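You operate a simulated robot arm through the tools that you are given. There is no shell and no other tool. Be economical: measure what you need, move in short steps, check, and stop when the job is done.

You are at the controls of a simulated robot arm. One attempt, no reset.

Task
Close both glue pots, wipe up the drips and push the plate in.
Fine: use the scrub pad and put it back. What is to be rubbed or washed off counts as gone when no trace of it is left.

Only the result counts: the job must be done as asked and must still hold three seconds after the hand-in. Knocking over, shifting, dropping, spilling or breaking anything else fails it.

Robot
A 6-joint arm with a two-finger parallel gripper, fixed in place. Base frame: the origin is at the foot of the arm, x ahead of it, y to its left, z up; the work surface is at about z = 85. Units: cm, rad, N and s.
With the tool pointing down near the work surface it reaches from about 26 to 68 cm from the base axis. Its first joint turns from -1.152 to 1.152 rad. Payload 2.9 kg.
The TCP is the grasp point between the finger pads, 3 cm short of the fingertips. In the tool frame z runs along the fingers and y along their closing line. The gripper opens to 11 cm. The fingers are 2 cm wide and 1 cm thick; the gripper's body (4.8 by 11.2 cm) begins 5.5 cm behind the TCP.
Orientation is that of the tool frame in the base frame, as a unit quaternion [x, y, z, w]. With the fingers straight down and closing along the base's y, the tool's x points along the base's -x, its y along +y and its z along -z.

Tools
- The arm moves only by the tool step_arm. Its argument "motion" is a list of rows, each a list of 7 numbers: the finger opening in m, from 0 to 0.11, then the shift along the base's x, y, z in m, then the turn, a rotation vector about the base's x, y, z in rad. In form: [[claw, dx, dy, dz, rx, ry, rz], ...]. A call has 1 to 10 rows; each row is the pose to reach, as a shift and turn from the pose commanded when the call began. A row lasts 0.2 s, in which the tool goes at most 5 cm and 0.15 rad; a call with a longer step from one row to the next is refused whole, and so is a gripper value outside its range. A pose out of reach is approached as far as the arm can. The call stops where the force on the tool passes 40 N (or 10 N more than at its start, if that is more) or the arm is blocked; 0.2 s more then pass. Each finger travels about 10.8 cm/s and halts on what it meets, pressing with about 42 N; the grip force reading is that of the motor and also rises with nothing between the fingers. The clock runs only during rows and for 0.2 s after the last one: add rows that repeat a pose to give the fingers time. The reply holds the time, the measured pose of the TCP, the force on the tool along the base axes, the opening and the grip force, in the units named above and with some noise, with the torque about the TCP (base axes, N m) and any sound that the robot's microphone picked up.
- Cameras (640 x 400 px; columns grow to the right, rows downward): "scene" is fixed at [6.97, 41.97, 139.98]; the picture's right is [-0.86, -0.51, 0.00], its down [-0.22, 0.37, -0.90] and it looks along [0.46, -0.77, -0.43] (base axes); focal length 373 px, centre (320, 200). "wrist" rides on the gripper at [7.2, 1.7, -10.3] in the tool frame; the picture's right is [-0.23, 0.97, 0.00], its down [-0.76, -0.18, -0.62] and it looks along [-0.61, -0.14, 0.78] (tool axes); focal length 222 px, centre (320, 200). There is no depth. A picture from a camera that has moved, and an enlarged one, comes with that camera's place and axes in the base frame and with its lens.
- get_image(camera): a new picture of that camera. The clock stands still meanwhile.
- close_up(camera, box): a new picture of the part [left, top, right, bottom] of that camera's present view, enlarged. The clock stands still meanwhile.
- close_job(): hands the job in; it is judged then, once.

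Work in short steps. Places have to be worked out from the pictures, the camera data and where the tool is seen: move nearer, look again, correct. Check each grasp and each placing, and mend what went wrong. You have 120 turns and 64 pictures in all, those below and enlarged ones among them. Open the gripper and draw the arm clear of the work before you hand the job in, unless the task says otherwise; then end with one line.

The tools are called after "Call:" as a command line: name --pt "numbers of a row" for each row, then --argument value for the rest, lists and objects as JSON in quotes. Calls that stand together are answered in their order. step_arm: Moves the arm, as the interface text tells. Its arguments: {"type":"object","properties":{"motion":{"type":"array"}},"required":["motion"]} The other tools are called the same way: get_image (camera) takes a picture; close_up (camera, box) takes an enlarged picture of a part of a camera's view; close_job () hands the job in.

At the start:

```text
t: 0.0
eef_pos: [36.82, -6.12, 116.79]
ee_rot: [0.0, 1.0, 0.0, -0.001]
ft_force: [0.0, -0.6, 0.4]
ft_torque: [0.03, 0.01, 0.03]
gripper_width: 11.01
grasp_force: 0.1
```

scene: 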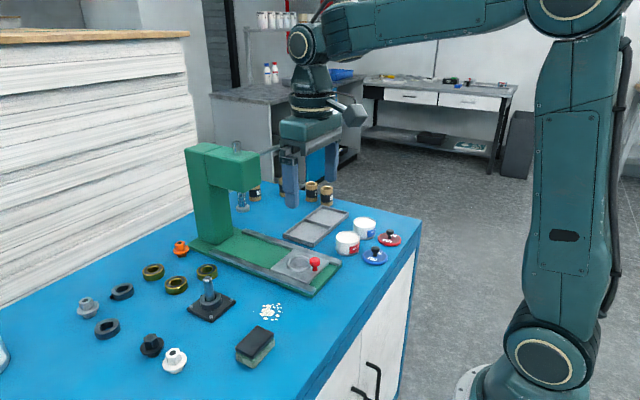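
wrist: 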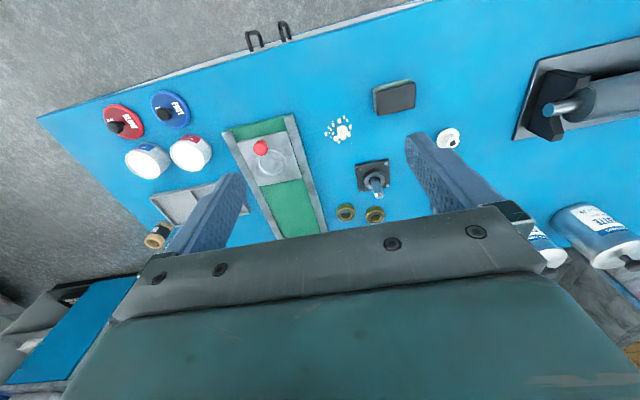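

I start by enlarging the regions with the pots, lids, plate, drips and pad.

Call:
close_up --camera "scene" --box '[270, 170, 430, 290]'

Call:
close_up --camera "scene" --box '[170, 240, 350, 380]'

Call:
close_up --camera "wrist" --box '[90, 70, 430, 260]'

```text
3.33 times, centred on (350, 230) of scene
camera zoom: at [6.97, 41.97, 139.98], right [-0.86, -0.51, 0.0], down [-0.22, 0.37, -0.9], along [0.46, -0.77, -0.43], focal length 1243 px, centre (220, 100)
```

zoom: 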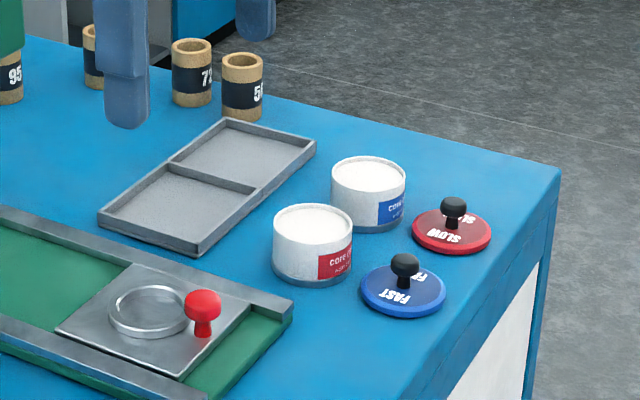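

```text
2.86 times, centred on (260, 310) of scene
camera zoom: at [6.97, 41.97, 139.98], right [-0.86, -0.51, 0.0], down [-0.22, 0.37, -0.9], along [0.46, -0.77, -0.43], focal length 1066 px, centre (491, -114)
```

zoom: 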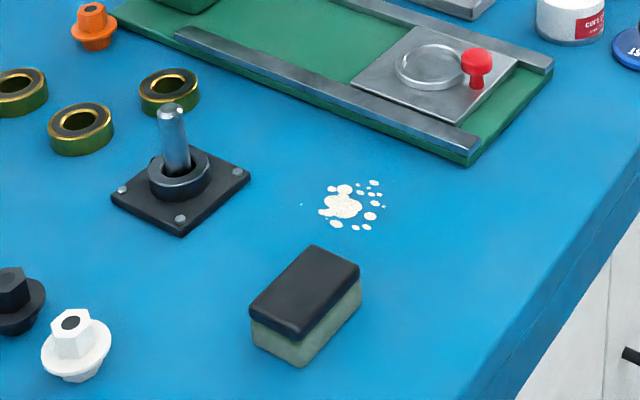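

```text
1.88 times, centred on (260, 165) of wrist
camera zoom: at [29.68, -4.37, 127.08], right [0.23, 0.97, 0.0], down [0.76, -0.18, 0.62], along [0.61, -0.14, -0.78], focal length 418 px, centre (433, 266)
```

zoom: 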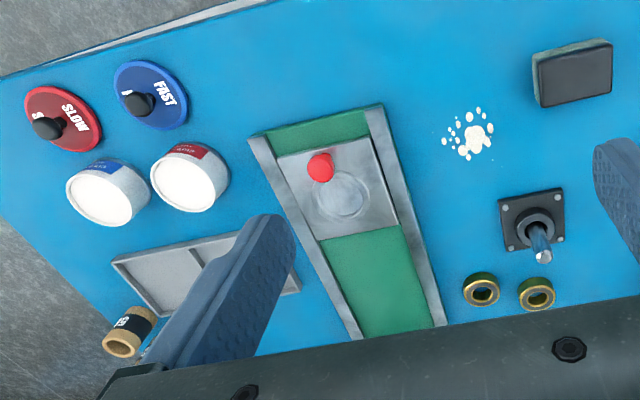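

The two pots are near (42,-40) and (42,-31), the lids near (35,-43) and (35.6,-33). I need to read the labels to match the lids, and look at the plate's track.

Call:
close_up --camera "scene" --box '[330, 205, 410, 275]'

Call:
close_up --camera "scene" --box '[170, 130, 350, 300]'

Call:
close_up --camera "wrist" --box '[90, 90, 220, 190]'

```text
5.71 times, centred on (370, 240) of scene
camera zoom: at [6.97, 41.97, 139.98], right [-0.86, -0.51, 0.0], down [-0.22, 0.37, -0.9], along [0.46, -0.77, -0.43], focal length 2132 px, centre (34, -29)
```

zoom: 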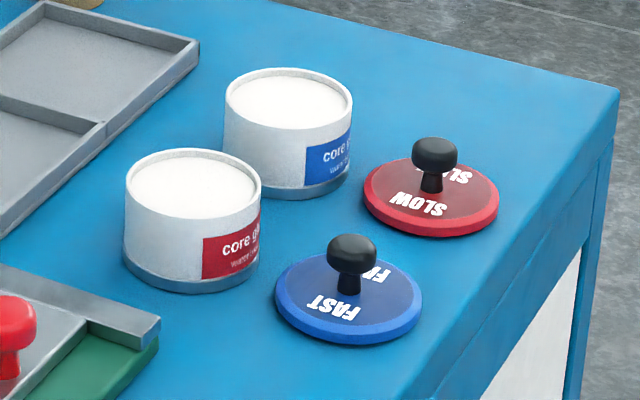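

```text
2.35 times, centred on (260, 215) of scene
camera zoom: at [6.97, 41.97, 139.98], right [-0.86, -0.51, 0.0], down [-0.22, 0.37, -0.9], along [0.46, -0.77, -0.43], focal length 878 px, centre (461, 165)
```

zoom: 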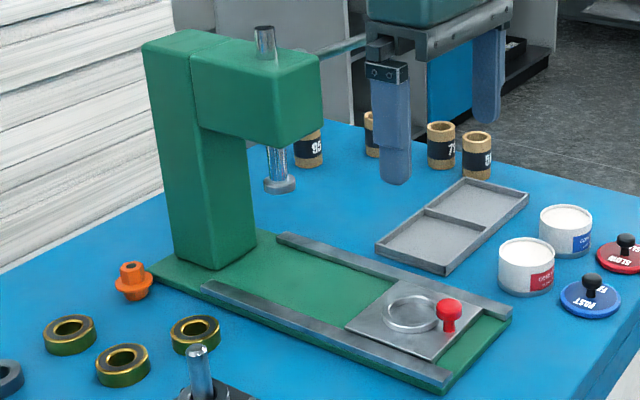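

```text
4.00 times, centred on (155, 140) of wrist
camera zoom: at [29.68, -4.37, 127.08], right [0.23, 0.97, 0.0], down [0.76, -0.18, 0.62], along [0.61, -0.14, -0.78], focal length 888 px, centre (980, 440)
```

zoom: 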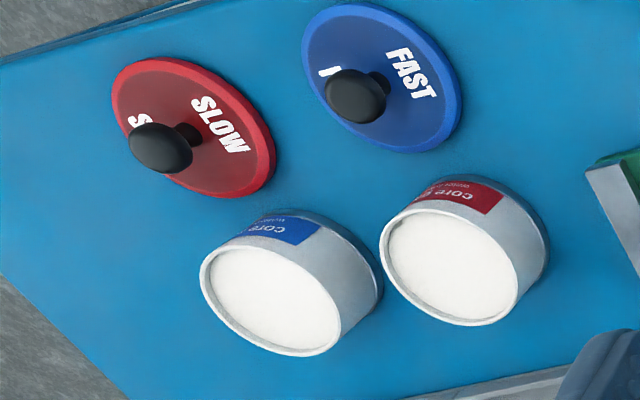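

Both labels read "core glue", with one red and one blue. I move the wrist camera over to the pots to read the smaller print.

Call:
step_arm --pt "0.11 0 -0.04 0 0 0 0" --pt "0.11 0 -0.08 0 0 0 0" --pt "0.11 0 -0.12 0 0 0 0" --pt "0.11 0 -0.16 -0.02 0 0 0" --pt "0.11 0 -0.2 -0.04 0 0 0" --pt "0.11 0 -0.24 -0.06 0 0 0" --pt "0.11 0 -0.28 -0.08 0 0 0" --pt "0.11 0 -0.31 -0.11 0 0 0" --pt "0.11 0 -0.31 -0.13 0 0 0"

Call:
get_image --camera "wrist"

```text
t: 2.0
eef_pos: [36.74, -37.02, 103.76]
ee_rot: [0.0, 1.0, 0.001, 0.0]
ft_force: [-0.9, 0.3, 0.0]
ft_torque: [-0.02, -0.01, 0.01]
gripper_width: 11.02
grasp_force: 0.1
```

```text
55 pictures are left
camera wrist: at [29.67, -35.47, 113.99], right [0.23, 0.97, 0.0], down [0.76, -0.18, 0.62], along [0.61, -0.14, -0.78], focal length 222 px, centre (320, 200)
```

wrist: 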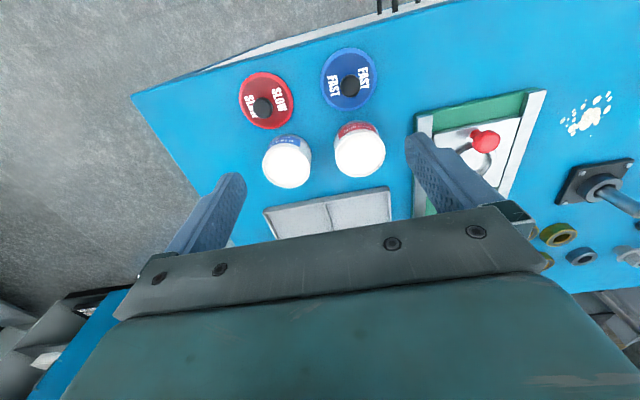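

I enlarge the label area.

Call:
close_up --camera "wrist" --box '[230, 40, 400, 200]'

Call:
close_up --camera "wrist" --box '[262, 115, 382, 160]'

```text
2.50 times, centred on (315, 120) of wrist
camera zoom: at [29.67, -35.47, 113.99], right [0.23, 0.97, 0.0], down [0.76, -0.18, 0.62], along [0.61, -0.14, -0.78], focal length 555 px, centre (332, 400)
```

zoom: 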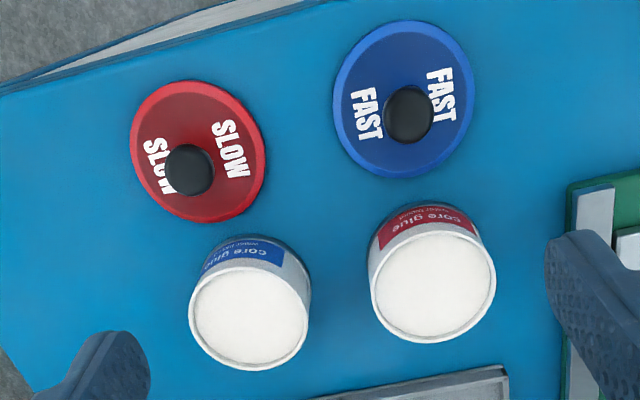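

```text
5.33 times, centred on (322, 138) of wrist
camera zoom: at [29.67, -35.47, 113.99], right [0.23, 0.97, 0.0], down [0.76, -0.18, 0.62], along [0.61, -0.14, -0.78], focal length 1185 px, centre (309, 533)
```

zoom: 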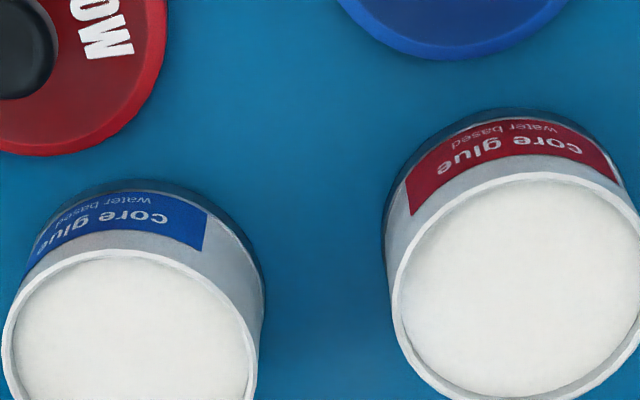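

Text is identical on both, so colour decides: red lid to red pot (≈43.4,-33.6), blue lid to blue pot (≈43,-42.9), tops at z≈89. I go over the red lid's knob at about (35.4,-43.2) with 5 cm opening and check.

Call:
step_arm --pt "0.08 -0.007 -0.03 -0.03 0 0 0" --pt "0.05 -0.013 -0.061 -0.06 0 0 0" --pt "0.05 -0.013 -0.061 -0.1 0 0 0" --pt "0.05 -0.013 -0.061 -0.108 0 0 0"

Call:
get_image --camera "wrist"

Call:
close_up --camera "scene" --box '[330, 190, 430, 275]'

```text
t: 3.0
eef_pos: [35.68, -43.22, 93.04]
ee_rot: [-0.001, 1.0, -0.001, 0.0]
ft_force: [0.2, -0.6, 1.6]
ft_torque: [0.04, -0.01, 0.03]
gripper_width: 5.01
grasp_force: 0.1
```

```text
52 pictures are left
camera wrist: at [28.42, -41.51, 103.31], right [0.23, 0.97, 0.0], down [0.76, -0.18, 0.62], along [0.61, -0.14, -0.78], focal length 222 px, centre (320, 200)
```

wrist: 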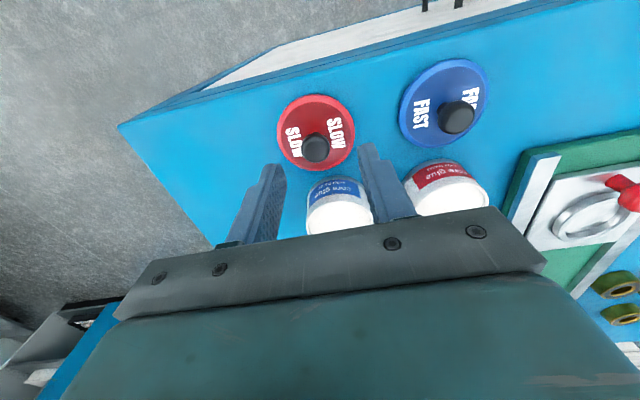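

```text
4.71 times, centred on (380, 232) of scene
camera zoom: at [6.97, 41.97, 139.98], right [-0.86, -0.51, 0.0], down [-0.22, 0.37, -0.9], along [0.46, -0.77, -0.43], focal length 1756 px, centre (38, 47)
```

zoom: 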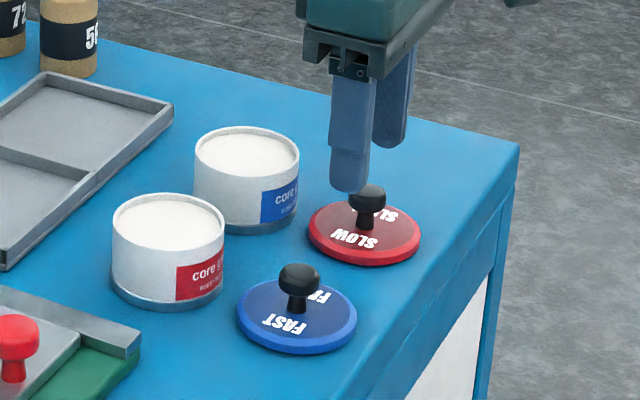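

The knob is at ≈(35.2,-43.4); a small correction, then I lower the tips to about z 86.8 and close.

Call:
step_arm --pt "0.05 -0.004 -0.002 -0.015 0 0 0" --pt "0.05 -0.004 -0.002 -0.032 0 0 0" --pt "0.05 -0.004 -0.002 -0.032 0 0 0" --pt "0.03 -0.004 -0.002 -0.032 0 0 0" --pt "0.01 -0.004 -0.002 -0.032 0 0 0" --pt "0.01 -0.004 -0.002 -0.032 0 0 0"

Call:
close_up --camera "scene" --box '[330, 190, 430, 275]'

```text
t: 4.4
eef_pos: [35.19, -43.43, 89.93]
ee_rot: [0.0, 1.0, 0.0, 0.0]
ft_force: [0.1, -0.8, 1.0]
ft_torque: [0.01, -0.01, -0.01]
gripper_width: 1.84
grasp_force: 41.9
```

```text
4.71 times, centred on (380, 232) of scene
camera zoom: at [6.96, 41.97, 139.98], right [-0.86, -0.51, 0.0], down [-0.22, 0.37, -0.9], along [0.46, -0.77, -0.43], focal length 1756 px, centre (38, 47)
```

zoom: 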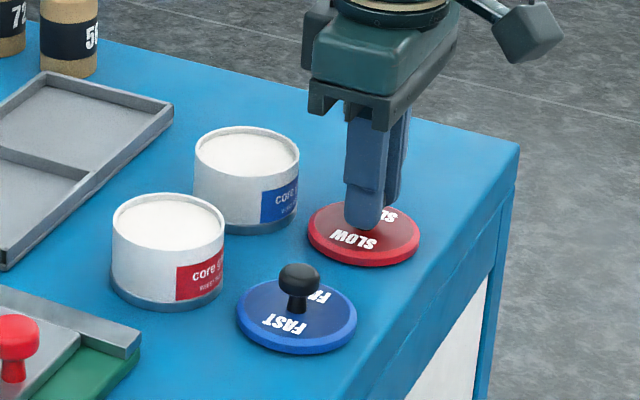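

The knob is held (1.84 cm). I lift 8 cm and check.

Call:
step_arm --pt "0.01 0 0 0.02 0 0 0" --pt "0.01 0 0 0.05 0 0 0" --pt "0.01 0 0 0.08 0 0 0" --pt "0.01 0.03 0.035 0.08 0 0 0" --pt "0.01 0.055 0.07 0.08 0 0 0" --pt "0.01 0.08 0.098 0.08 0 0 0" --pt "0.01 0.08 0.098 0.08 0 0 0"

Call:
get_image --camera "wrist"

Call:
close_up --camera "scene" --box '[310, 170, 410, 275]'

```text
t: 6.0
eef_pos: [43.08, -33.61, 97.74]
ee_rot: [0.0, 1.0, 0.0, 0.0]
ft_force: [-0.2, -0.5, 0.3]
ft_torque: [0.01, 0.03, 0.0]
gripper_width: 1.86
grasp_force: 42.0
```

```text
49 pictures are left
camera wrist: at [36.01, -31.89, 108.09], right [0.23, 0.97, 0.0], down [0.76, -0.18, 0.62], along [0.61, -0.14, -0.78], focal length 222 px, centre (320, 200)
```

wrist: 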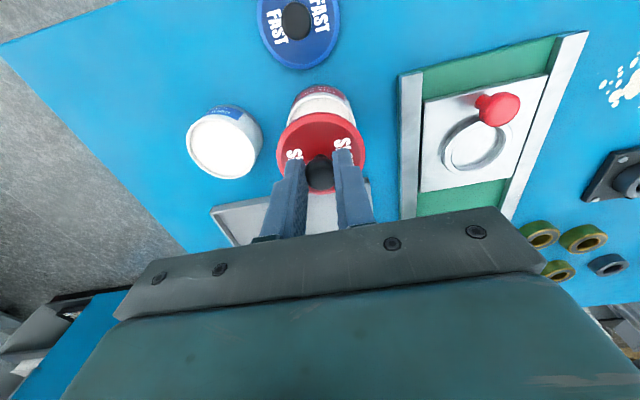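

```text
3.81 times, centred on (360, 222) of scene
camera zoom: at [6.96, 41.98, 139.98], right [-0.86, -0.51, 0.0], down [-0.22, 0.37, -0.9], along [0.46, -0.77, -0.43], focal length 1421 px, centre (168, 114)
```

zoom: 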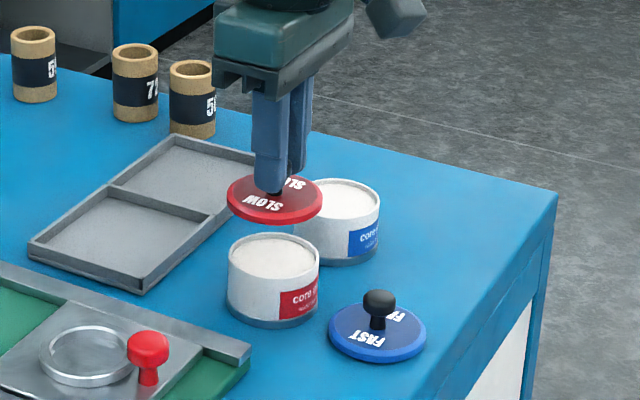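

Scene geometry puts lid and pot axis together at (43.6,-33.5). I lower slowly toward expected contact at TCP z≈93.9.

Call:
step_arm --pt "0.01 0 0 -0.02 0 0 0" --pt "0.01 0 0 -0.03 0 0 0" --pt "0.01 0 0 -0.034 0 0 0" --pt "0.01 0 0 -0.036 0 0 0"

Call:
close_up --camera "scene" --box '[320, 205, 390, 265]'

```text
t: 7.0
eef_pos: [43.14, -33.48, 94.24]
ee_rot: [0.0, 1.0, 0.0, 0.0]
ft_force: [0.5, -0.7, -0.2]
ft_torque: [0.01, 0.0, 0.03]
gripper_width: 1.81
grasp_force: 41.7
```

```text
6.67 times, centred on (355, 235) of scene
camera zoom: at [6.97, 41.97, 139.98], right [-0.86, -0.51, 0.0], down [-0.22, 0.37, -0.9], along [0.46, -0.77, -0.43], focal length 2487 px, centre (87, -33)
```

zoom: 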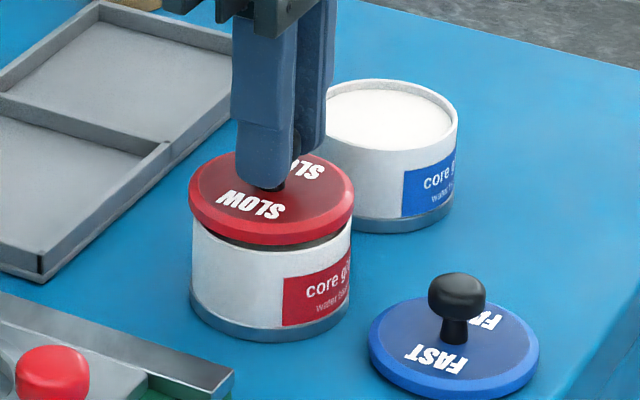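

Lid and pot are concentric in this view with a small gap. I lower on in 2 mm steps until contact.

Call:
step_arm --pt "0.01 0 0 -0.002 0 0 0" --pt "0.01 0 0 -0.004 0 0 0" --pt "0.01 0 0 -0.006 0 0 0" --pt "0.01 0 0 -0.008 0 0 0" --pt "0.01 0 0 -0.01 0 0 0"

Call:
close_up --camera "scene" --box '[320, 205, 390, 265]'

```text
t: 8.2
eef_pos: [43.24, -33.62, 93.62]
ee_rot: [0.0, 1.0, -0.001, 0.0]
ft_force: [-4.5, 3.0, 5.9]
ft_torque: [0.08, 0.09, 0.0]
gripper_width: 1.83
grasp_force: 41.8
heard: snap
stopped in row 5: the force on the tool passed its limit (the readings are from after the stop); the commanded pose is now the measured one
```

```text
6.67 times, centred on (355, 235) of scene
camera zoom: at [6.95, 41.99, 139.98], right [-0.86, -0.51, 0.0], down [-0.22, 0.37, -0.9], along [0.46, -0.77, -0.43], focal length 2487 px, centre (87, -33)
```

zoom: 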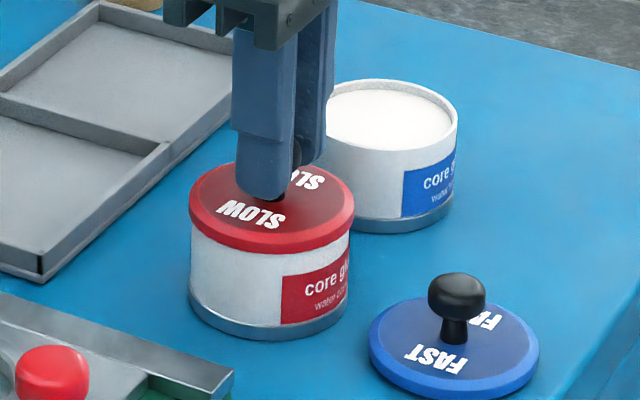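

The lid snapped on. I release, rise and travel over the blue lid's knob (≈35.4,-33.5).

Call:
step_arm --pt "0.03 0 0 0 0 0 0" --pt "0.05 0 0 0 0 0 0" --pt "0.05 0 0 0.01 0 0 0" --pt "0.05 0 0 0.04 0 0 0" --pt "0.05 -0.04 0 0.05 0 0 0" --pt "0.05 -0.08 0 0.05 0 0 0" --pt "0.05 -0.08 0 0.02 0 0 0" --pt "0.05 -0.08 0 -0.005 0 0 0" --pt "0.05 -0.08 0 -0.005 0 0 0"

Call:
get_image --camera "wrist"

```text
t: 10.2
eef_pos: [35.19, -33.64, 93.2]
ee_rot: [0.0, 1.0, -0.003, 0.002]
ft_force: [-0.9, 0.5, -0.3]
ft_torque: [0.03, 0.02, 0.0]
gripper_width: 5.02
grasp_force: 0.1
```

```text
45 pictures are left
camera wrist: at [27.97, -31.87, 103.51], right [0.23, 0.97, 0.0], down [0.76, -0.18, 0.63], along [0.61, -0.14, -0.78], focal length 222 px, centre (320, 200)
```

wrist: 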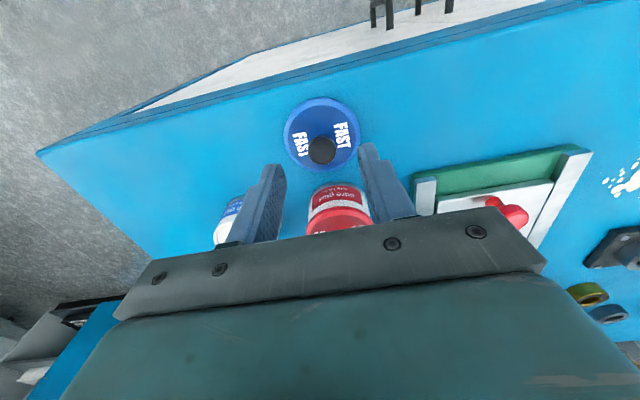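

The knob is at ≈(35.2,-33.4). I lower and grip.

Call:
step_arm --pt "0.05 0 0.002 -0.015 0 0 0" --pt "0.05 0 0.002 -0.033 0 0 0" --pt "0.05 0 0.002 -0.033 0 0 0" --pt "0.03 0 0.002 -0.033 0 0 0" --pt "0.01 0 0.002 -0.033 0 0 0" --pt "0.01 0 0.002 -0.033 0 0 0"

```text
t: 11.6
eef_pos: [35.15, -33.33, 89.86]
ee_rot: [0.0, 1.0, -0.001, 0.001]
ft_force: [0.4, -0.1, 0.2]
ft_torque: [0.05, 0.02, 0.0]
gripper_width: 1.84
grasp_force: 41.9
```

Gripped. I lift 10 cm, go first in y, then over the blue pot (≈42.75,-42.8), and check the alignment.

Call:
step_arm --pt "0.01 0 0 0.03 0 0 0" --pt "0.01 0 0 0.07 0 0 0" --pt "0.01 0 -0.02 0.1 0 0 0" --pt "0.01 0 -0.06 0.1 0 0 0" --pt "0.01 0.02 -0.095 0.1 0 0 0" --pt "0.01 0.06 -0.095 0.1 0 0 0" --pt "0.01 0.076 -0.095 0.08 0 0 0" --pt "0.01 0.076 -0.095 0.06 0 0 0" --pt "0.01 0.076 -0.095 0.06 0 0 0"

Call:
close_up --camera "scene" --box '[330, 190, 400, 250]'

Call:
get_image --camera "wrist"

```text
t: 13.6
eef_pos: [42.83, -42.87, 95.82]
ee_rot: [0.001, 1.0, -0.001, 0.0]
ft_force: [0.4, -0.2, -0.4]
ft_torque: [0.0, 0.01, 0.01]
gripper_width: 1.85
grasp_force: 42.6
```

```text
6.67 times, centred on (365, 220) of scene
camera zoom: at [6.97, 41.97, 139.98], right [-0.86, -0.51, 0.0], down [-0.22, 0.37, -0.9], along [0.46, -0.77, -0.43], focal length 2487 px, centre (20, 67)
```

zoom: 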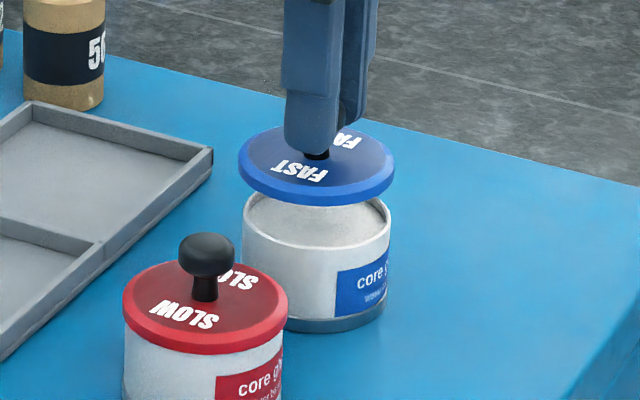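

```text
43 pictures are left
camera wrist: at [35.62, -41.17, 106.1], right [0.23, 0.97, 0.0], down [0.76, -0.18, 0.63], along [0.61, -0.14, -0.78], focal length 222 px, centre (320, 200)
```

wrist: 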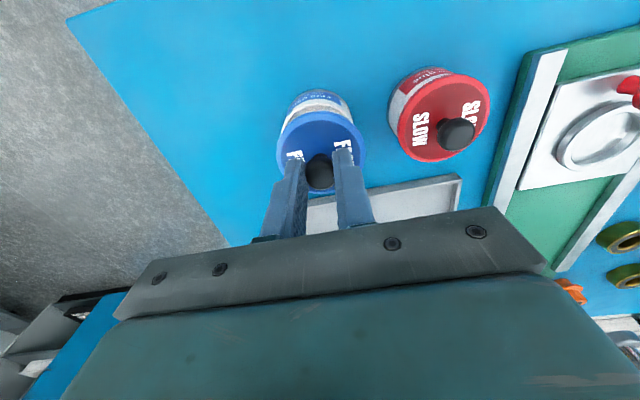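

Lid and pot are concentric sideways; in depth within a few mm. I lower to contact with a 1 mm correction in y.

Call:
step_arm --pt "0.01 0 -0.001 -0.012 0 0 0" --pt "0.01 0 -0.001 -0.016 0 0 0" --pt "0.01 0 -0.001 -0.018 0 0 0" --pt "0.01 0 -0.001 -0.02 0 0 0" --pt "0.01 0 -0.001 -0.022 0 0 0" --pt "0.01 0 -0.001 -0.024 0 0 0" --pt "0.01 0 -0.001 -0.026 0 0 0"

Call:
close_up --camera "scene" --box '[330, 190, 400, 250]'

```text
t: 15.2
eef_pos: [42.64, -43.13, 93.75]
ee_rot: [0.001, 1.0, -0.003, 0.003]
ft_force: [-13.9, 5.0, 36.2]
ft_torque: [0.12, 0.51, 0.0]
gripper_width: 1.85
grasp_force: 41.6
heard: snap
```

```text
6.67 times, centred on (365, 220) of scene
camera zoom: at [6.88, 42.04, 139.97], right [-0.86, -0.51, 0.0], down [-0.22, 0.37, -0.9], along [0.46, -0.77, -0.43], focal length 2487 px, centre (20, 67)
```

zoom: 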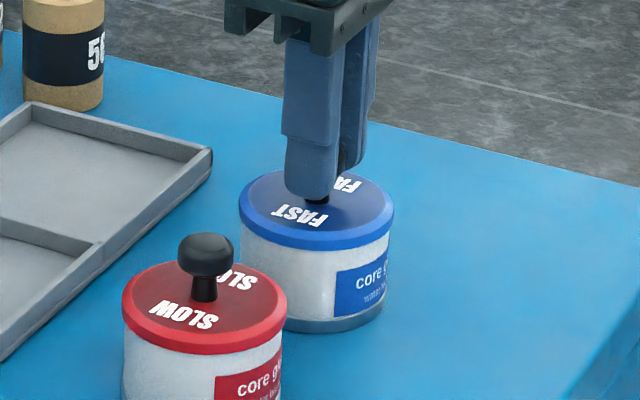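

Snapped. I relieve the force, release and rise, then travel toward the pad.

Call:
step_arm --pt "0.01 0.001 0.001 0.003 0 0 0" --pt "0.03 0.001 0.001 0.003 0 0 0" --pt "0.05 0.001 0.001 0.003 0 0 0" --pt "0.05 0.001 0.001 0.01 0 0 0" --pt "0.05 0 0 0.05 0 0 0" --pt "0.05 -0.01 0.01 0.09 0 0 0" --pt "0.05 -0.03 0.05 0.11 0 0 0" --pt "0.05 -0.05 0.095 0.11 0 0 0" --pt "0.05 -0.05 0.143 0.11 0 0 0"

Call:
step_arm --pt "0.07 0 0.045 0 0 0 0" --pt "0.08 0 0.09 0 0 0 0" --pt "0.09 0 0.135 0 0 0 0" --pt "0.09 0 0.18 0 0 0 0" --pt "0.09 0 0.225 0 0 0 0" --pt "0.09 0 0.27 0 0 0 0" --pt "0.09 0 0.29 0 0 0 0" --pt "0.09 0 0.29 0 0 0 0"

Call:
get_image --camera "wrist"

Call:
get_image --camera "scene"

```text
t: 17.2
eef_pos: [37.86, -28.64, 104.21]
ee_rot: [0.001, 1.0, -0.002, 0.001]
ft_force: [0.3, 0.4, 0.4]
ft_torque: [-0.03, 0.02, 0.01]
gripper_width: 5.0
grasp_force: 0.0
```

```text
t: 19.0
eef_pos: [37.66, 0.32, 104.09]
ee_rot: [0.002, 1.0, -0.001, 0.002]
ft_force: [0.0, -0.1, 0.8]
ft_torque: [-0.01, 0.01, 0.01]
gripper_width: 9.01
grasp_force: 0.1
```

```text
41 pictures are left
camera wrist: at [30.53, 2.06, 114.39], right [0.23, 0.97, 0.0], down [0.76, -0.18, 0.63], along [0.61, -0.14, -0.78], focal length 222 px, centre (320, 200)
```

wrist: 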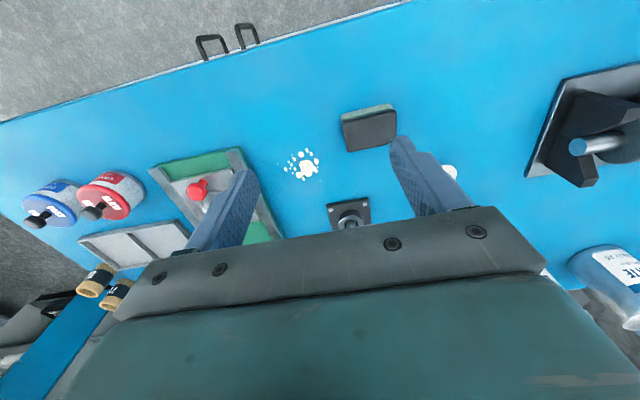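

```text
40 pictures are left
```

scene: 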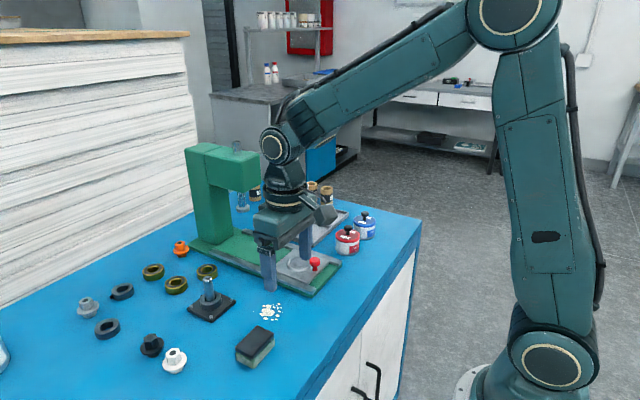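

Call:
close_up --camera "wrist" --box '[260, 80, 430, 230]'

Call:
close_up --camera "scene" --box '[210, 290, 310, 380]'

```text
2.67 times, centred on (345, 155) of wrist
camera zoom: at [30.53, 2.06, 114.39], right [0.23, 0.97, 0.0], down [0.76, -0.18, 0.63], along [0.61, -0.14, -0.78], focal length 592 px, centre (253, 320)
```

zoom: 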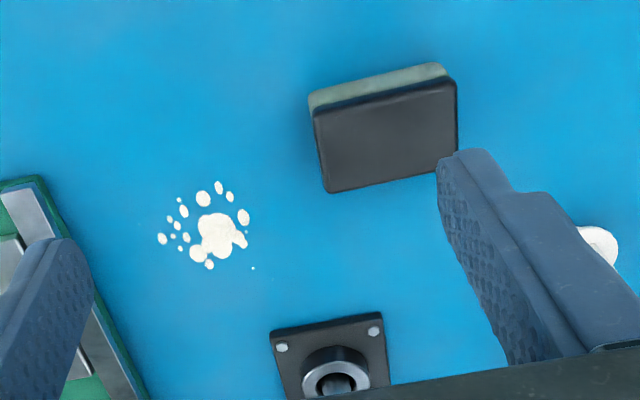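

```text
4.44 times, centred on (260, 335) of scene
camera zoom: at [6.96, 41.98, 139.98], right [-0.86, -0.51, 0.0], down [-0.22, 0.37, -0.9], along [0.46, -0.77, -0.43], focal length 1658 px, centre (587, -400)
```

zoom: 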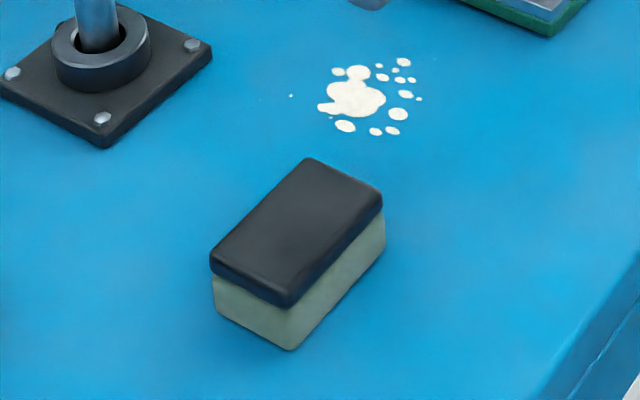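

Pad top: centre ≈(42.0,5.7), ~3.8 cm (x) × 6.1 cm (y), yaw ≈+0.05, top z≈88.3; it lies nicely for gripping along y. I go down over it with 9 cm opening and a slight yaw, stopping at z 92 for a look.

Call:
step_arm --pt "0.09 0.02 0.025 -0.02 0 0 0.025" --pt "0.09 0.043 0.054 -0.04 0 0 0.05" --pt "0.09 0.043 0.054 -0.08 0 0 0.05" --pt "0.09 0.043 0.054 -0.12 0 0 0.05" --pt "0.09 0.043 0.054 -0.12 0 0 0.05"

Call:
get_image --camera "wrist"

Call:
close_up --camera "scene" --box '[210, 290, 310, 380]'

```text
t: 20.2
eef_pos: [42.17, 5.72, 92.25]
ee_rot: [-0.024, 1.0, -0.001, 0.003]
ft_force: [-0.7, 0.6, 0.7]
ft_torque: [0.04, 0.01, 0.01]
gripper_width: 9.0
grasp_force: 0.1
```

```text
37 pictures are left
camera wrist: at [34.78, 7.07, 102.4], right [0.18, 0.98, 0.0], down [0.77, -0.14, 0.63], along [0.62, -0.11, -0.78], focal length 222 px, centre (320, 200)
```

wrist: 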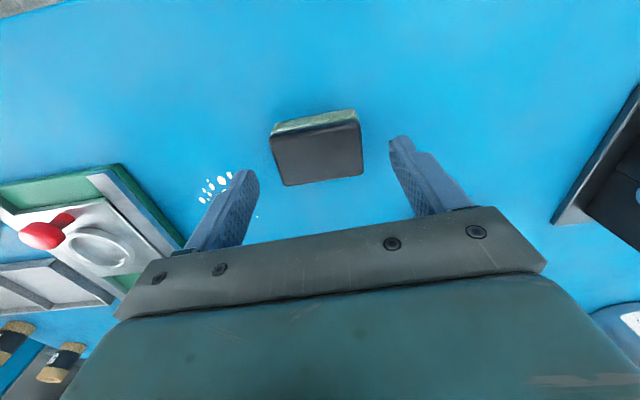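

```text
4.44 times, centred on (260, 335) of scene
camera zoom: at [6.97, 41.98, 139.98], right [-0.86, -0.51, 0.0], down [-0.22, 0.37, -0.9], along [0.46, -0.77, -0.43], focal length 1658 px, centre (587, -400)
```

zoom: 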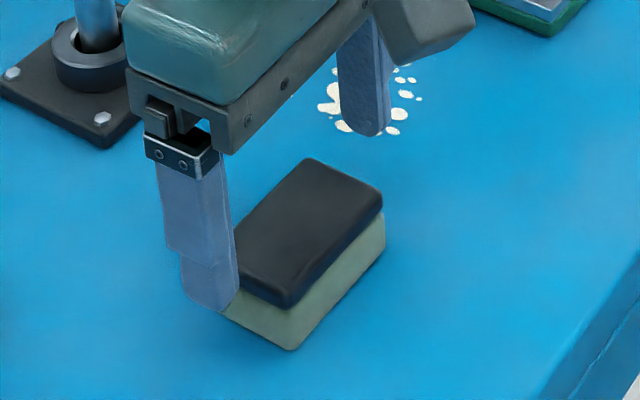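

Pad centre confirmed at (42.0,5.73), yaw nearer 0.02. I lower to z 89.3 and close.

Call:
step_arm --pt "0.09 -0.001 0 -0.015 0 0 -0.025" --pt "0.09 -0.001 0 -0.029 0 0 -0.025" --pt "0.08 -0.001 0 -0.029 0 0 -0.025" --pt "0.065 -0.001 0 -0.029 0 0 -0.025" --pt "0.05 -0.001 0 -0.029 0 0 -0.025" --pt "0.05 -0.001 0 -0.029 0 0 -0.025" --pt "0.05 -0.001 0 -0.029 0 0 -0.025"

Call:
close_up --camera "scene" --box '[210, 290, 310, 380]'

```text
t: 21.8
eef_pos: [42.0, 5.65, 89.27]
ee_rot: [-0.012, 1.0, -0.001, 0.001]
ft_force: [-0.1, 0.7, -0.4]
ft_torque: [-0.01, -0.01, -0.01]
gripper_width: 6.28
grasp_force: 41.9
```

```text
4.44 times, centred on (260, 335) of scene
camera zoom: at [6.97, 41.97, 139.98], right [-0.86, -0.51, 0.0], down [-0.22, 0.37, -0.9], along [0.46, -0.77, -0.43], focal length 1658 px, centre (587, -400)
```

zoom: 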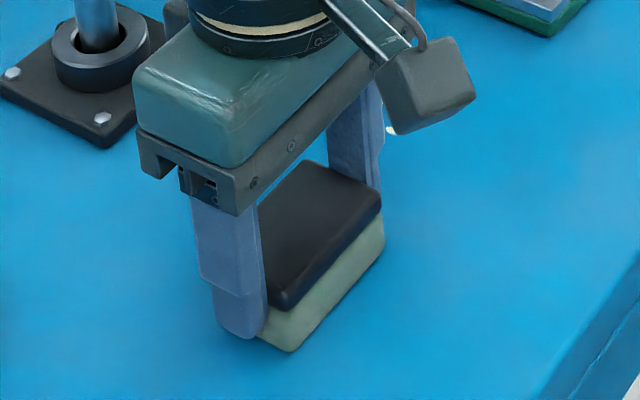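

Held at 6.28 cm. I lift and carry the pad to just in front of the drips, 1 cm above table height.

Call:
step_arm --pt "0.05 0 0 0.02 0 0 0" --pt "0.05 0 0 0.04 0 0 0" --pt "0.05 0.005 -0.035 0.04 0 0 0" --pt "0.05 0.01 -0.07 0.04 0 0 0" --pt "0.05 0.015 -0.104 0.04 0 0 0" --pt "0.05 0.015 -0.104 0.01 0 0 0" --pt "0.05 0.015 -0.104 0.01 0 0 0"

Call:
get_image --camera "wrist"

```text
t: 23.4
eef_pos: [43.52, -4.79, 90.26]
ee_rot: [-0.012, 1.0, -0.001, 0.002]
ft_force: [-0.6, 0.0, 0.0]
ft_torque: [0.02, -0.01, 0.0]
gripper_width: 6.3
grasp_force: 43.0
```

```text
34 pictures are left
camera wrist: at [36.3, -3.22, 100.53], right [0.2, 0.98, 0.0], down [0.76, -0.16, 0.63], along [0.61, -0.13, -0.78], focal length 222 px, centre (320, 200)
```

wrist: 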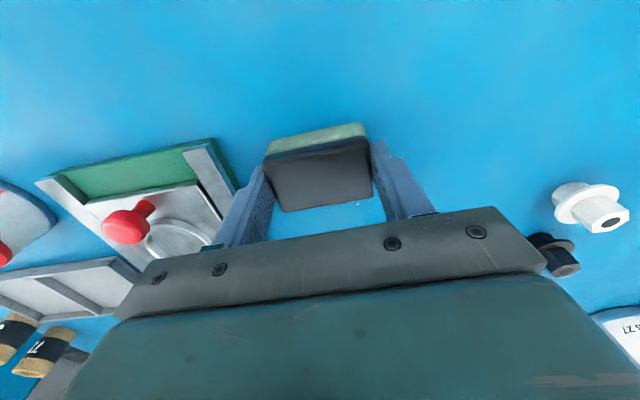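

Clear of the rail. I lower onto the table with slight pressure.

Call:
step_arm --pt "0.05 0 0 -0.006 0 0 0" --pt "0.05 0 0 -0.01 0 0 0" --pt "0.05 0 0 -0.012 0 0 0" --pt "0.05 0 0 -0.012 0 0 0"

```text
t: 24.4
eef_pos: [43.48, -4.7, 89.26]
ee_rot: [-0.012, 1.0, -0.002, 0.002]
ft_force: [-5.2, 0.4, 25.4]
ft_torque: [0.19, 0.3, -0.03]
gripper_width: 6.31
grasp_force: 42.0
```

25 N; I ease off slightly and rub in x over the drips.

Call:
step_arm --pt "0.05 0.01 -0.003 0.0008 0 0 0" --pt "0.05 0.03 -0.003 0.0008 0 0 0" --pt "0.05 0.05 -0.003 0.0008 0 0 0" --pt "0.05 0.07 -0.003 0.0008 0 0 0" --pt "0.05 0.05 -0.003 0.0008 0 0 0" --pt "0.05 0.03 0.0 0.0008 0 0 0" --pt "0.05 0.01 0.005 0.0008 0 0 0" --pt "0.05 0.03 0.01 0.0008 0 0 0" --pt "0.05 0.05 0.01 0.0008 0 0 0" --pt "0.05 0.07 0.01 0.0008 0 0 0"

Call:
get_image --camera "wrist"

```text
t: 26.6
eef_pos: [50.49, -3.69, 89.27]
ee_rot: [-0.013, 1.0, -0.001, 0.002]
ft_force: [-9.5, 0.4, 16.8]
ft_torque: [0.07, 0.11, 0.06]
gripper_width: 6.27
grasp_force: 41.9
```

```text
33 pictures are left
camera wrist: at [43.25, -2.17, 99.5], right [0.2, 0.98, 0.0], down [0.76, -0.16, 0.62], along [0.61, -0.13, -0.78], focal length 222 px, centre (320, 200)
```

wrist: 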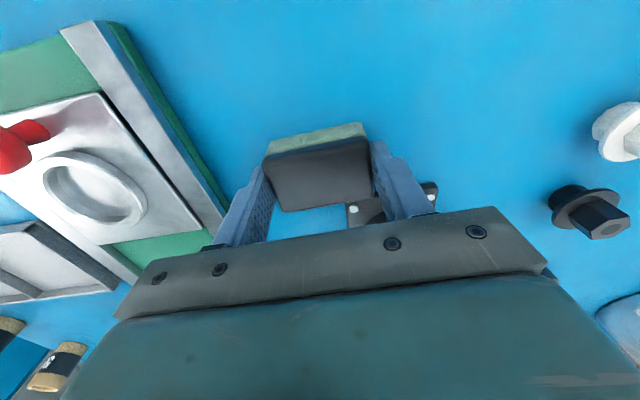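

No white visible in front. I rub back and forth once more, then lift and look.

Call:
step_arm --pt "0.05 -0.02 0 0 0 0 0" --pt "0.05 -0.04 -0.005 0 0 0 0" --pt "0.05 -0.07 -0.013 0 0 0 0" --pt "0.05 -0.05 -0.018 0 0 0 0" --pt "0.05 -0.03 -0.018 0 0 0 0" --pt "0.05 0.0 -0.013 0 0 0 0" --pt "0.05 -0.03 -0.007 0 0 0 0" --pt "0.05 -0.07 -0.007 0 0 0 0" --pt "0.05 -0.07 0.02 0.03 0 0 0" --pt "0.05 -0.07 0.06 0.05 0 0 0"

Call:
close_up --camera "scene" --box '[210, 270, 320, 370]'

Call:
get_image --camera "wrist"

```text
t: 28.8
eef_pos: [43.39, 2.21, 94.0]
ee_rot: [-0.012, 1.0, -0.002, -0.001]
ft_force: [-1.0, 0.4, -1.2]
ft_torque: [-0.05, 0.03, 0.01]
gripper_width: 6.26
grasp_force: 42.1
```

```text
4.00 times, centred on (265, 320) of scene
camera zoom: at [6.97, 41.97, 139.98], right [-0.86, -0.51, 0.0], down [-0.22, 0.37, -0.9], along [0.46, -0.77, -0.43], focal length 1492 px, centre (540, -280)
```

zoom: 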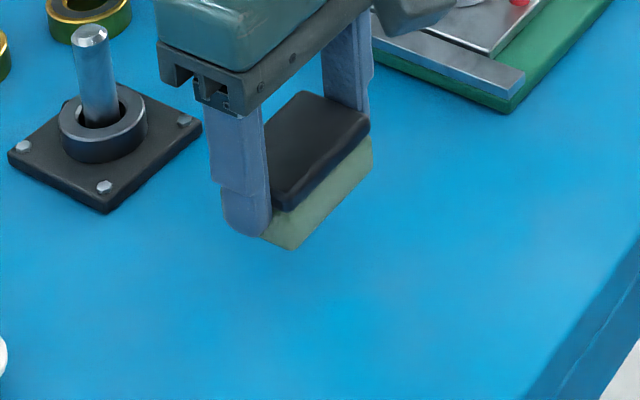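

```text
31 pictures are left
camera wrist: at [36.11, 3.8, 104.36], right [0.2, 0.98, 0.0], down [0.77, -0.16, 0.62], along [0.61, -0.13, -0.78], focal length 222 px, centre (320, 200)
```

wrist: 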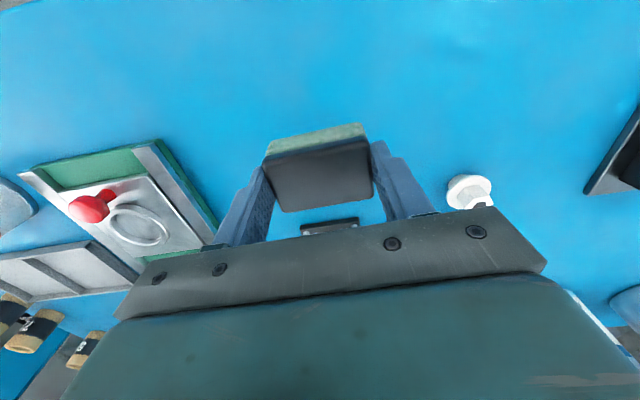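

I carry the pad back above its place (42.0,5.65) and check the drip spot before setting it down.

Call:
step_arm --pt "0.05 -0.007 0.017 0 0 0 0" --pt "0.05 -0.0137 0.0344 0 0 0 0" --pt "0.05 -0.0137 0.0344 0 0 0 0"

Call:
close_up --camera "scene" --box '[230, 265, 330, 345]'

Call:
close_up --camera "wrist" --box '[130, 100, 300, 260]'

```text
t: 29.6
eef_pos: [42.06, 5.68, 94.02]
ee_rot: [-0.013, 1.0, -0.001, 0.001]
ft_force: [-0.5, -0.1, -0.6]
ft_torque: [0.01, 0.01, -0.04]
gripper_width: 6.31
grasp_force: 41.8
```

```text
5.00 times, centred on (280, 305) of scene
camera zoom: at [6.96, 41.98, 139.98], right [-0.86, -0.51, 0.0], down [-0.22, 0.37, -0.9], along [0.46, -0.77, -0.43], focal length 1865 px, centre (520, -325)
```

zoom: 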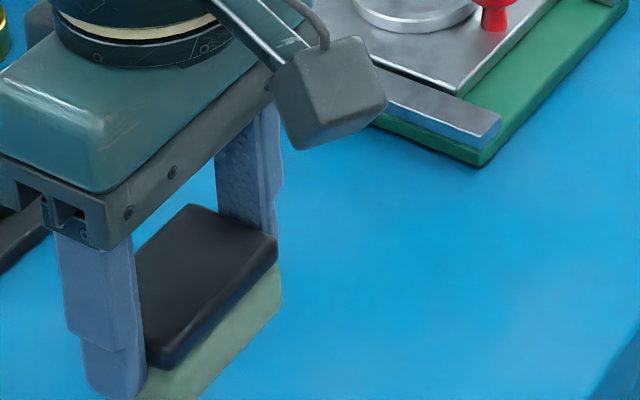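

```text
2.50 times, centred on (215, 180) of wrist
camera zoom: at [34.8, 7.28, 104.35], right [0.2, 0.98, 0.0], down [0.76, -0.16, 0.63], along [0.61, -0.13, -0.78], focal length 555 px, centre (582, 250)
```

zoom: 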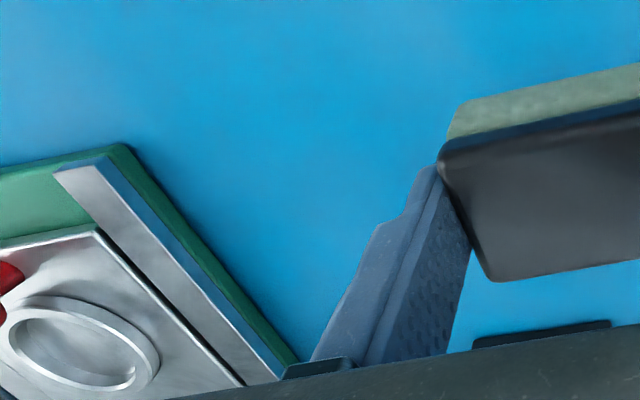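

The drip spot is partly hidden; I swing the arm briefly up and to the left to see it fully.

Call:
step_arm --pt "0.05 0 0 0.04 0 0 0" --pt "0.05 -0.03 0.02 0.07 0 0 0" --pt "0.05 -0.06 0.05 0.07 0 0 0" --pt "0.05 -0.06 0.05 0.07 0 0 0"

Call:
get_image --camera "wrist"

Call:
close_up --camera "scene" --box '[220, 265, 320, 345]'

```text
t: 30.6
eef_pos: [36.07, 10.67, 101.02]
ee_rot: [-0.012, 1.0, -0.001, 0.002]
ft_force: [0.6, 0.5, -0.2]
ft_torque: [0.02, 0.0, -0.02]
gripper_width: 6.29
grasp_force: 41.3
```

```text
28 pictures are left
camera wrist: at [28.89, 12.27, 111.36], right [0.2, 0.98, 0.0], down [0.76, -0.16, 0.63], along [0.61, -0.13, -0.78], focal length 222 px, centre (320, 200)
```

wrist: 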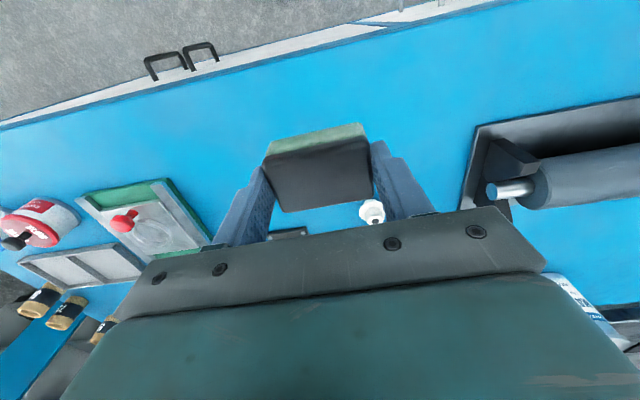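

```text
5.00 times, centred on (270, 305) of scene
camera zoom: at [6.96, 41.98, 139.98], right [-0.86, -0.51, 0.0], down [-0.22, 0.37, -0.9], along [0.46, -0.77, -0.43], focal length 1865 px, centre (570, -325)
```

zoom: 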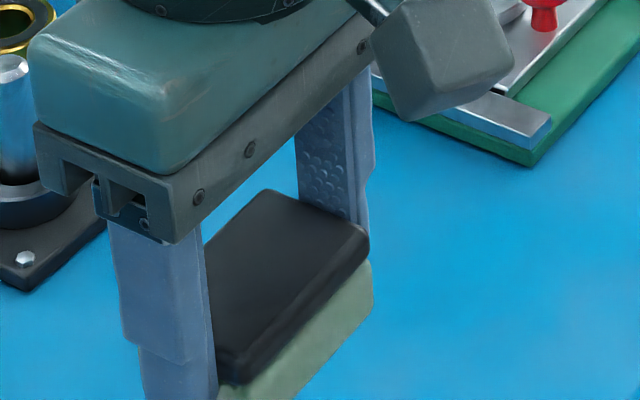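

Still hidden from here. I set the pad back at its place and will look once the hand is gone; I can re-grip if needed.

Call:
step_arm --pt "0.05 0.03 -0.025 0 0 0 0" --pt "0.05 0.06 -0.05 0 0 0 0" --pt "0.05 0.06 -0.05 -0.04 0 0 0" --pt "0.05 0.06 -0.05 -0.08 0 0 0" --pt "0.05 0.06 -0.05 -0.11 0 0 0" --pt "0.05 0.06 -0.05 -0.1165 0 0 0" --pt "0.05 0.06 -0.05 -0.118 0 0 0" --pt "0.05 0.06 -0.05 -0.118 0 0 0"

```text
t: 32.4
eef_pos: [42.04, 5.71, 89.35]
ee_rot: [-0.012, 1.0, -0.001, 0.002]
ft_force: [-0.5, 1.0, -1.2]
ft_torque: [-0.03, 0.0, -0.01]
gripper_width: 6.3
grasp_force: 42.1
```

The pad is within about 1 mm of the table. I lower that last bit, release and rise.

Call:
step_arm --pt "0.05 0 0 -0.001 0 0 0" --pt "0.062 0 0 -0.001 0 0 0" --pt "0.075 0 0 -0.001 0 0 0" --pt "0.09 0 0 -0.001 0 0 0" --pt "0.09 0 0 0.01 0 0 0" --pt "0.09 0 0 0.05 0 0 0" --pt "0.09 -0.03 -0.02 0.1 0 0 0" --pt "0.09 -0.06 -0.05 0.13 0 0 0" --pt "0.09 -0.08 -0.09 0.14 0 0 0" --pt "0.09 -0.08 -0.12 0.14 0 0 0"

Call:
get_image --camera "wrist"

Call:
close_up --camera "scene" --box '[200, 265, 330, 375]'

```text
refused: row 7 steps farther than a row can; nothing moved
```

```text
26 pictures are left
camera wrist: at [34.87, 7.22, 99.67], right [0.2, 0.98, 0.0], down [0.76, -0.16, 0.63], along [0.61, -0.13, -0.78], focal length 222 px, centre (320, 200)
```

wrist: 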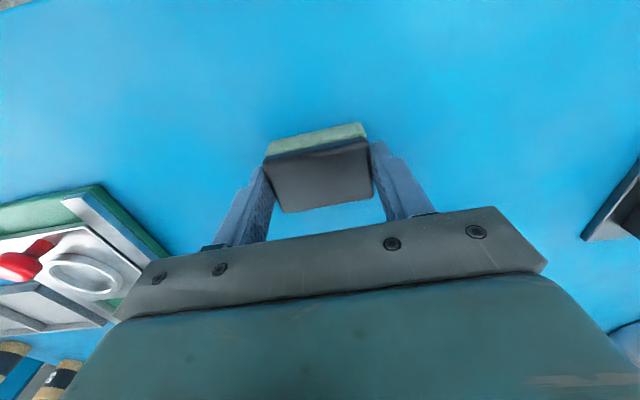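

```text
3.64 times, centred on (265, 320) of scene
camera zoom: at [6.97, 41.97, 139.98], right [-0.86, -0.51, 0.0], down [-0.22, 0.37, -0.9], along [0.46, -0.77, -0.43], focal length 1356 px, centre (520, -236)
```

zoom: 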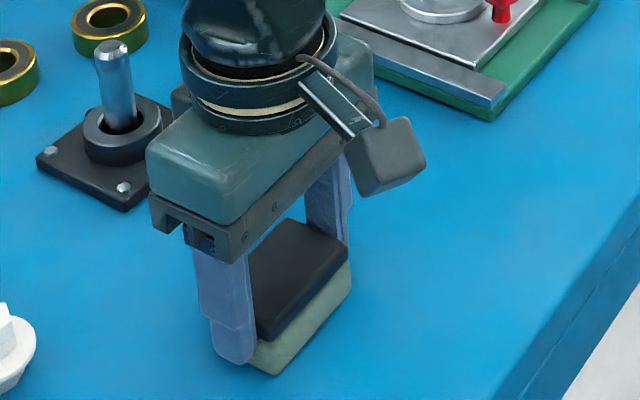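

A row was too long; same motion with shorter steps.

Call:
step_arm --pt "0.05 0 0 -0.001 0 0 0" --pt "0.062 0 0 -0.001 0 0 0" --pt "0.075 0 0 -0.001 0 0 0" --pt "0.09 0 0 -0.001 0 0 0" --pt "0.09 0 0 0.01 0 0 0" --pt "0.09 0 0 0.05 0 0 0" --pt "0.09 -0.02 -0.01 0.09 0 0 0" --pt "0.09 -0.04 -0.03 0.12 0 0 0" --pt "0.09 -0.06 -0.06 0.14 0 0 0" --pt "0.09 -0.08 -0.1 0.14 0 0 0"

Call:
get_image --camera "wrist"

Call:
close_up --camera "scene" --box '[200, 265, 330, 375]'

```text
t: 34.6
eef_pos: [34.05, -4.3, 103.29]
ee_rot: [-0.013, 1.0, -0.001, 0.0]
ft_force: [1.2, 0.6, -0.1]
ft_torque: [0.02, -0.01, -0.02]
gripper_width: 9.02
grasp_force: 0.1
```

```text
24 pictures are left
camera wrist: at [26.85, -2.78, 113.6], right [0.2, 0.98, 0.0], down [0.76, -0.16, 0.63], along [0.61, -0.13, -0.78], focal length 222 px, centre (320, 200)
```

wrist: 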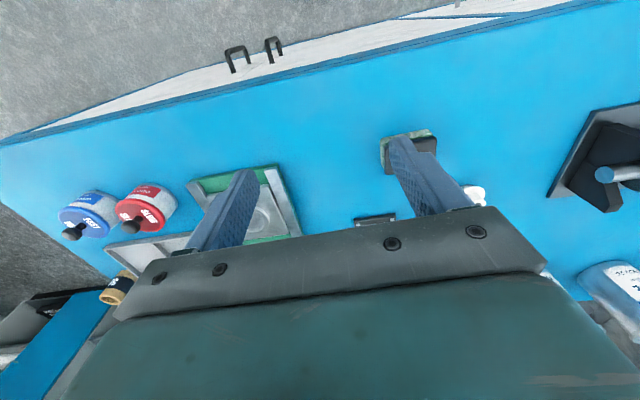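

```text
3.64 times, centred on (265, 320) of scene
camera zoom: at [6.96, 41.98, 139.98], right [-0.86, -0.51, 0.0], down [-0.22, 0.37, -0.9], along [0.46, -0.77, -0.43], focal length 1356 px, centre (520, -236)
```

zoom: 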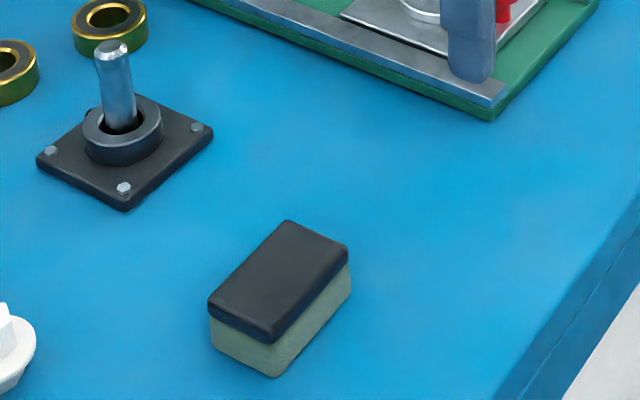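

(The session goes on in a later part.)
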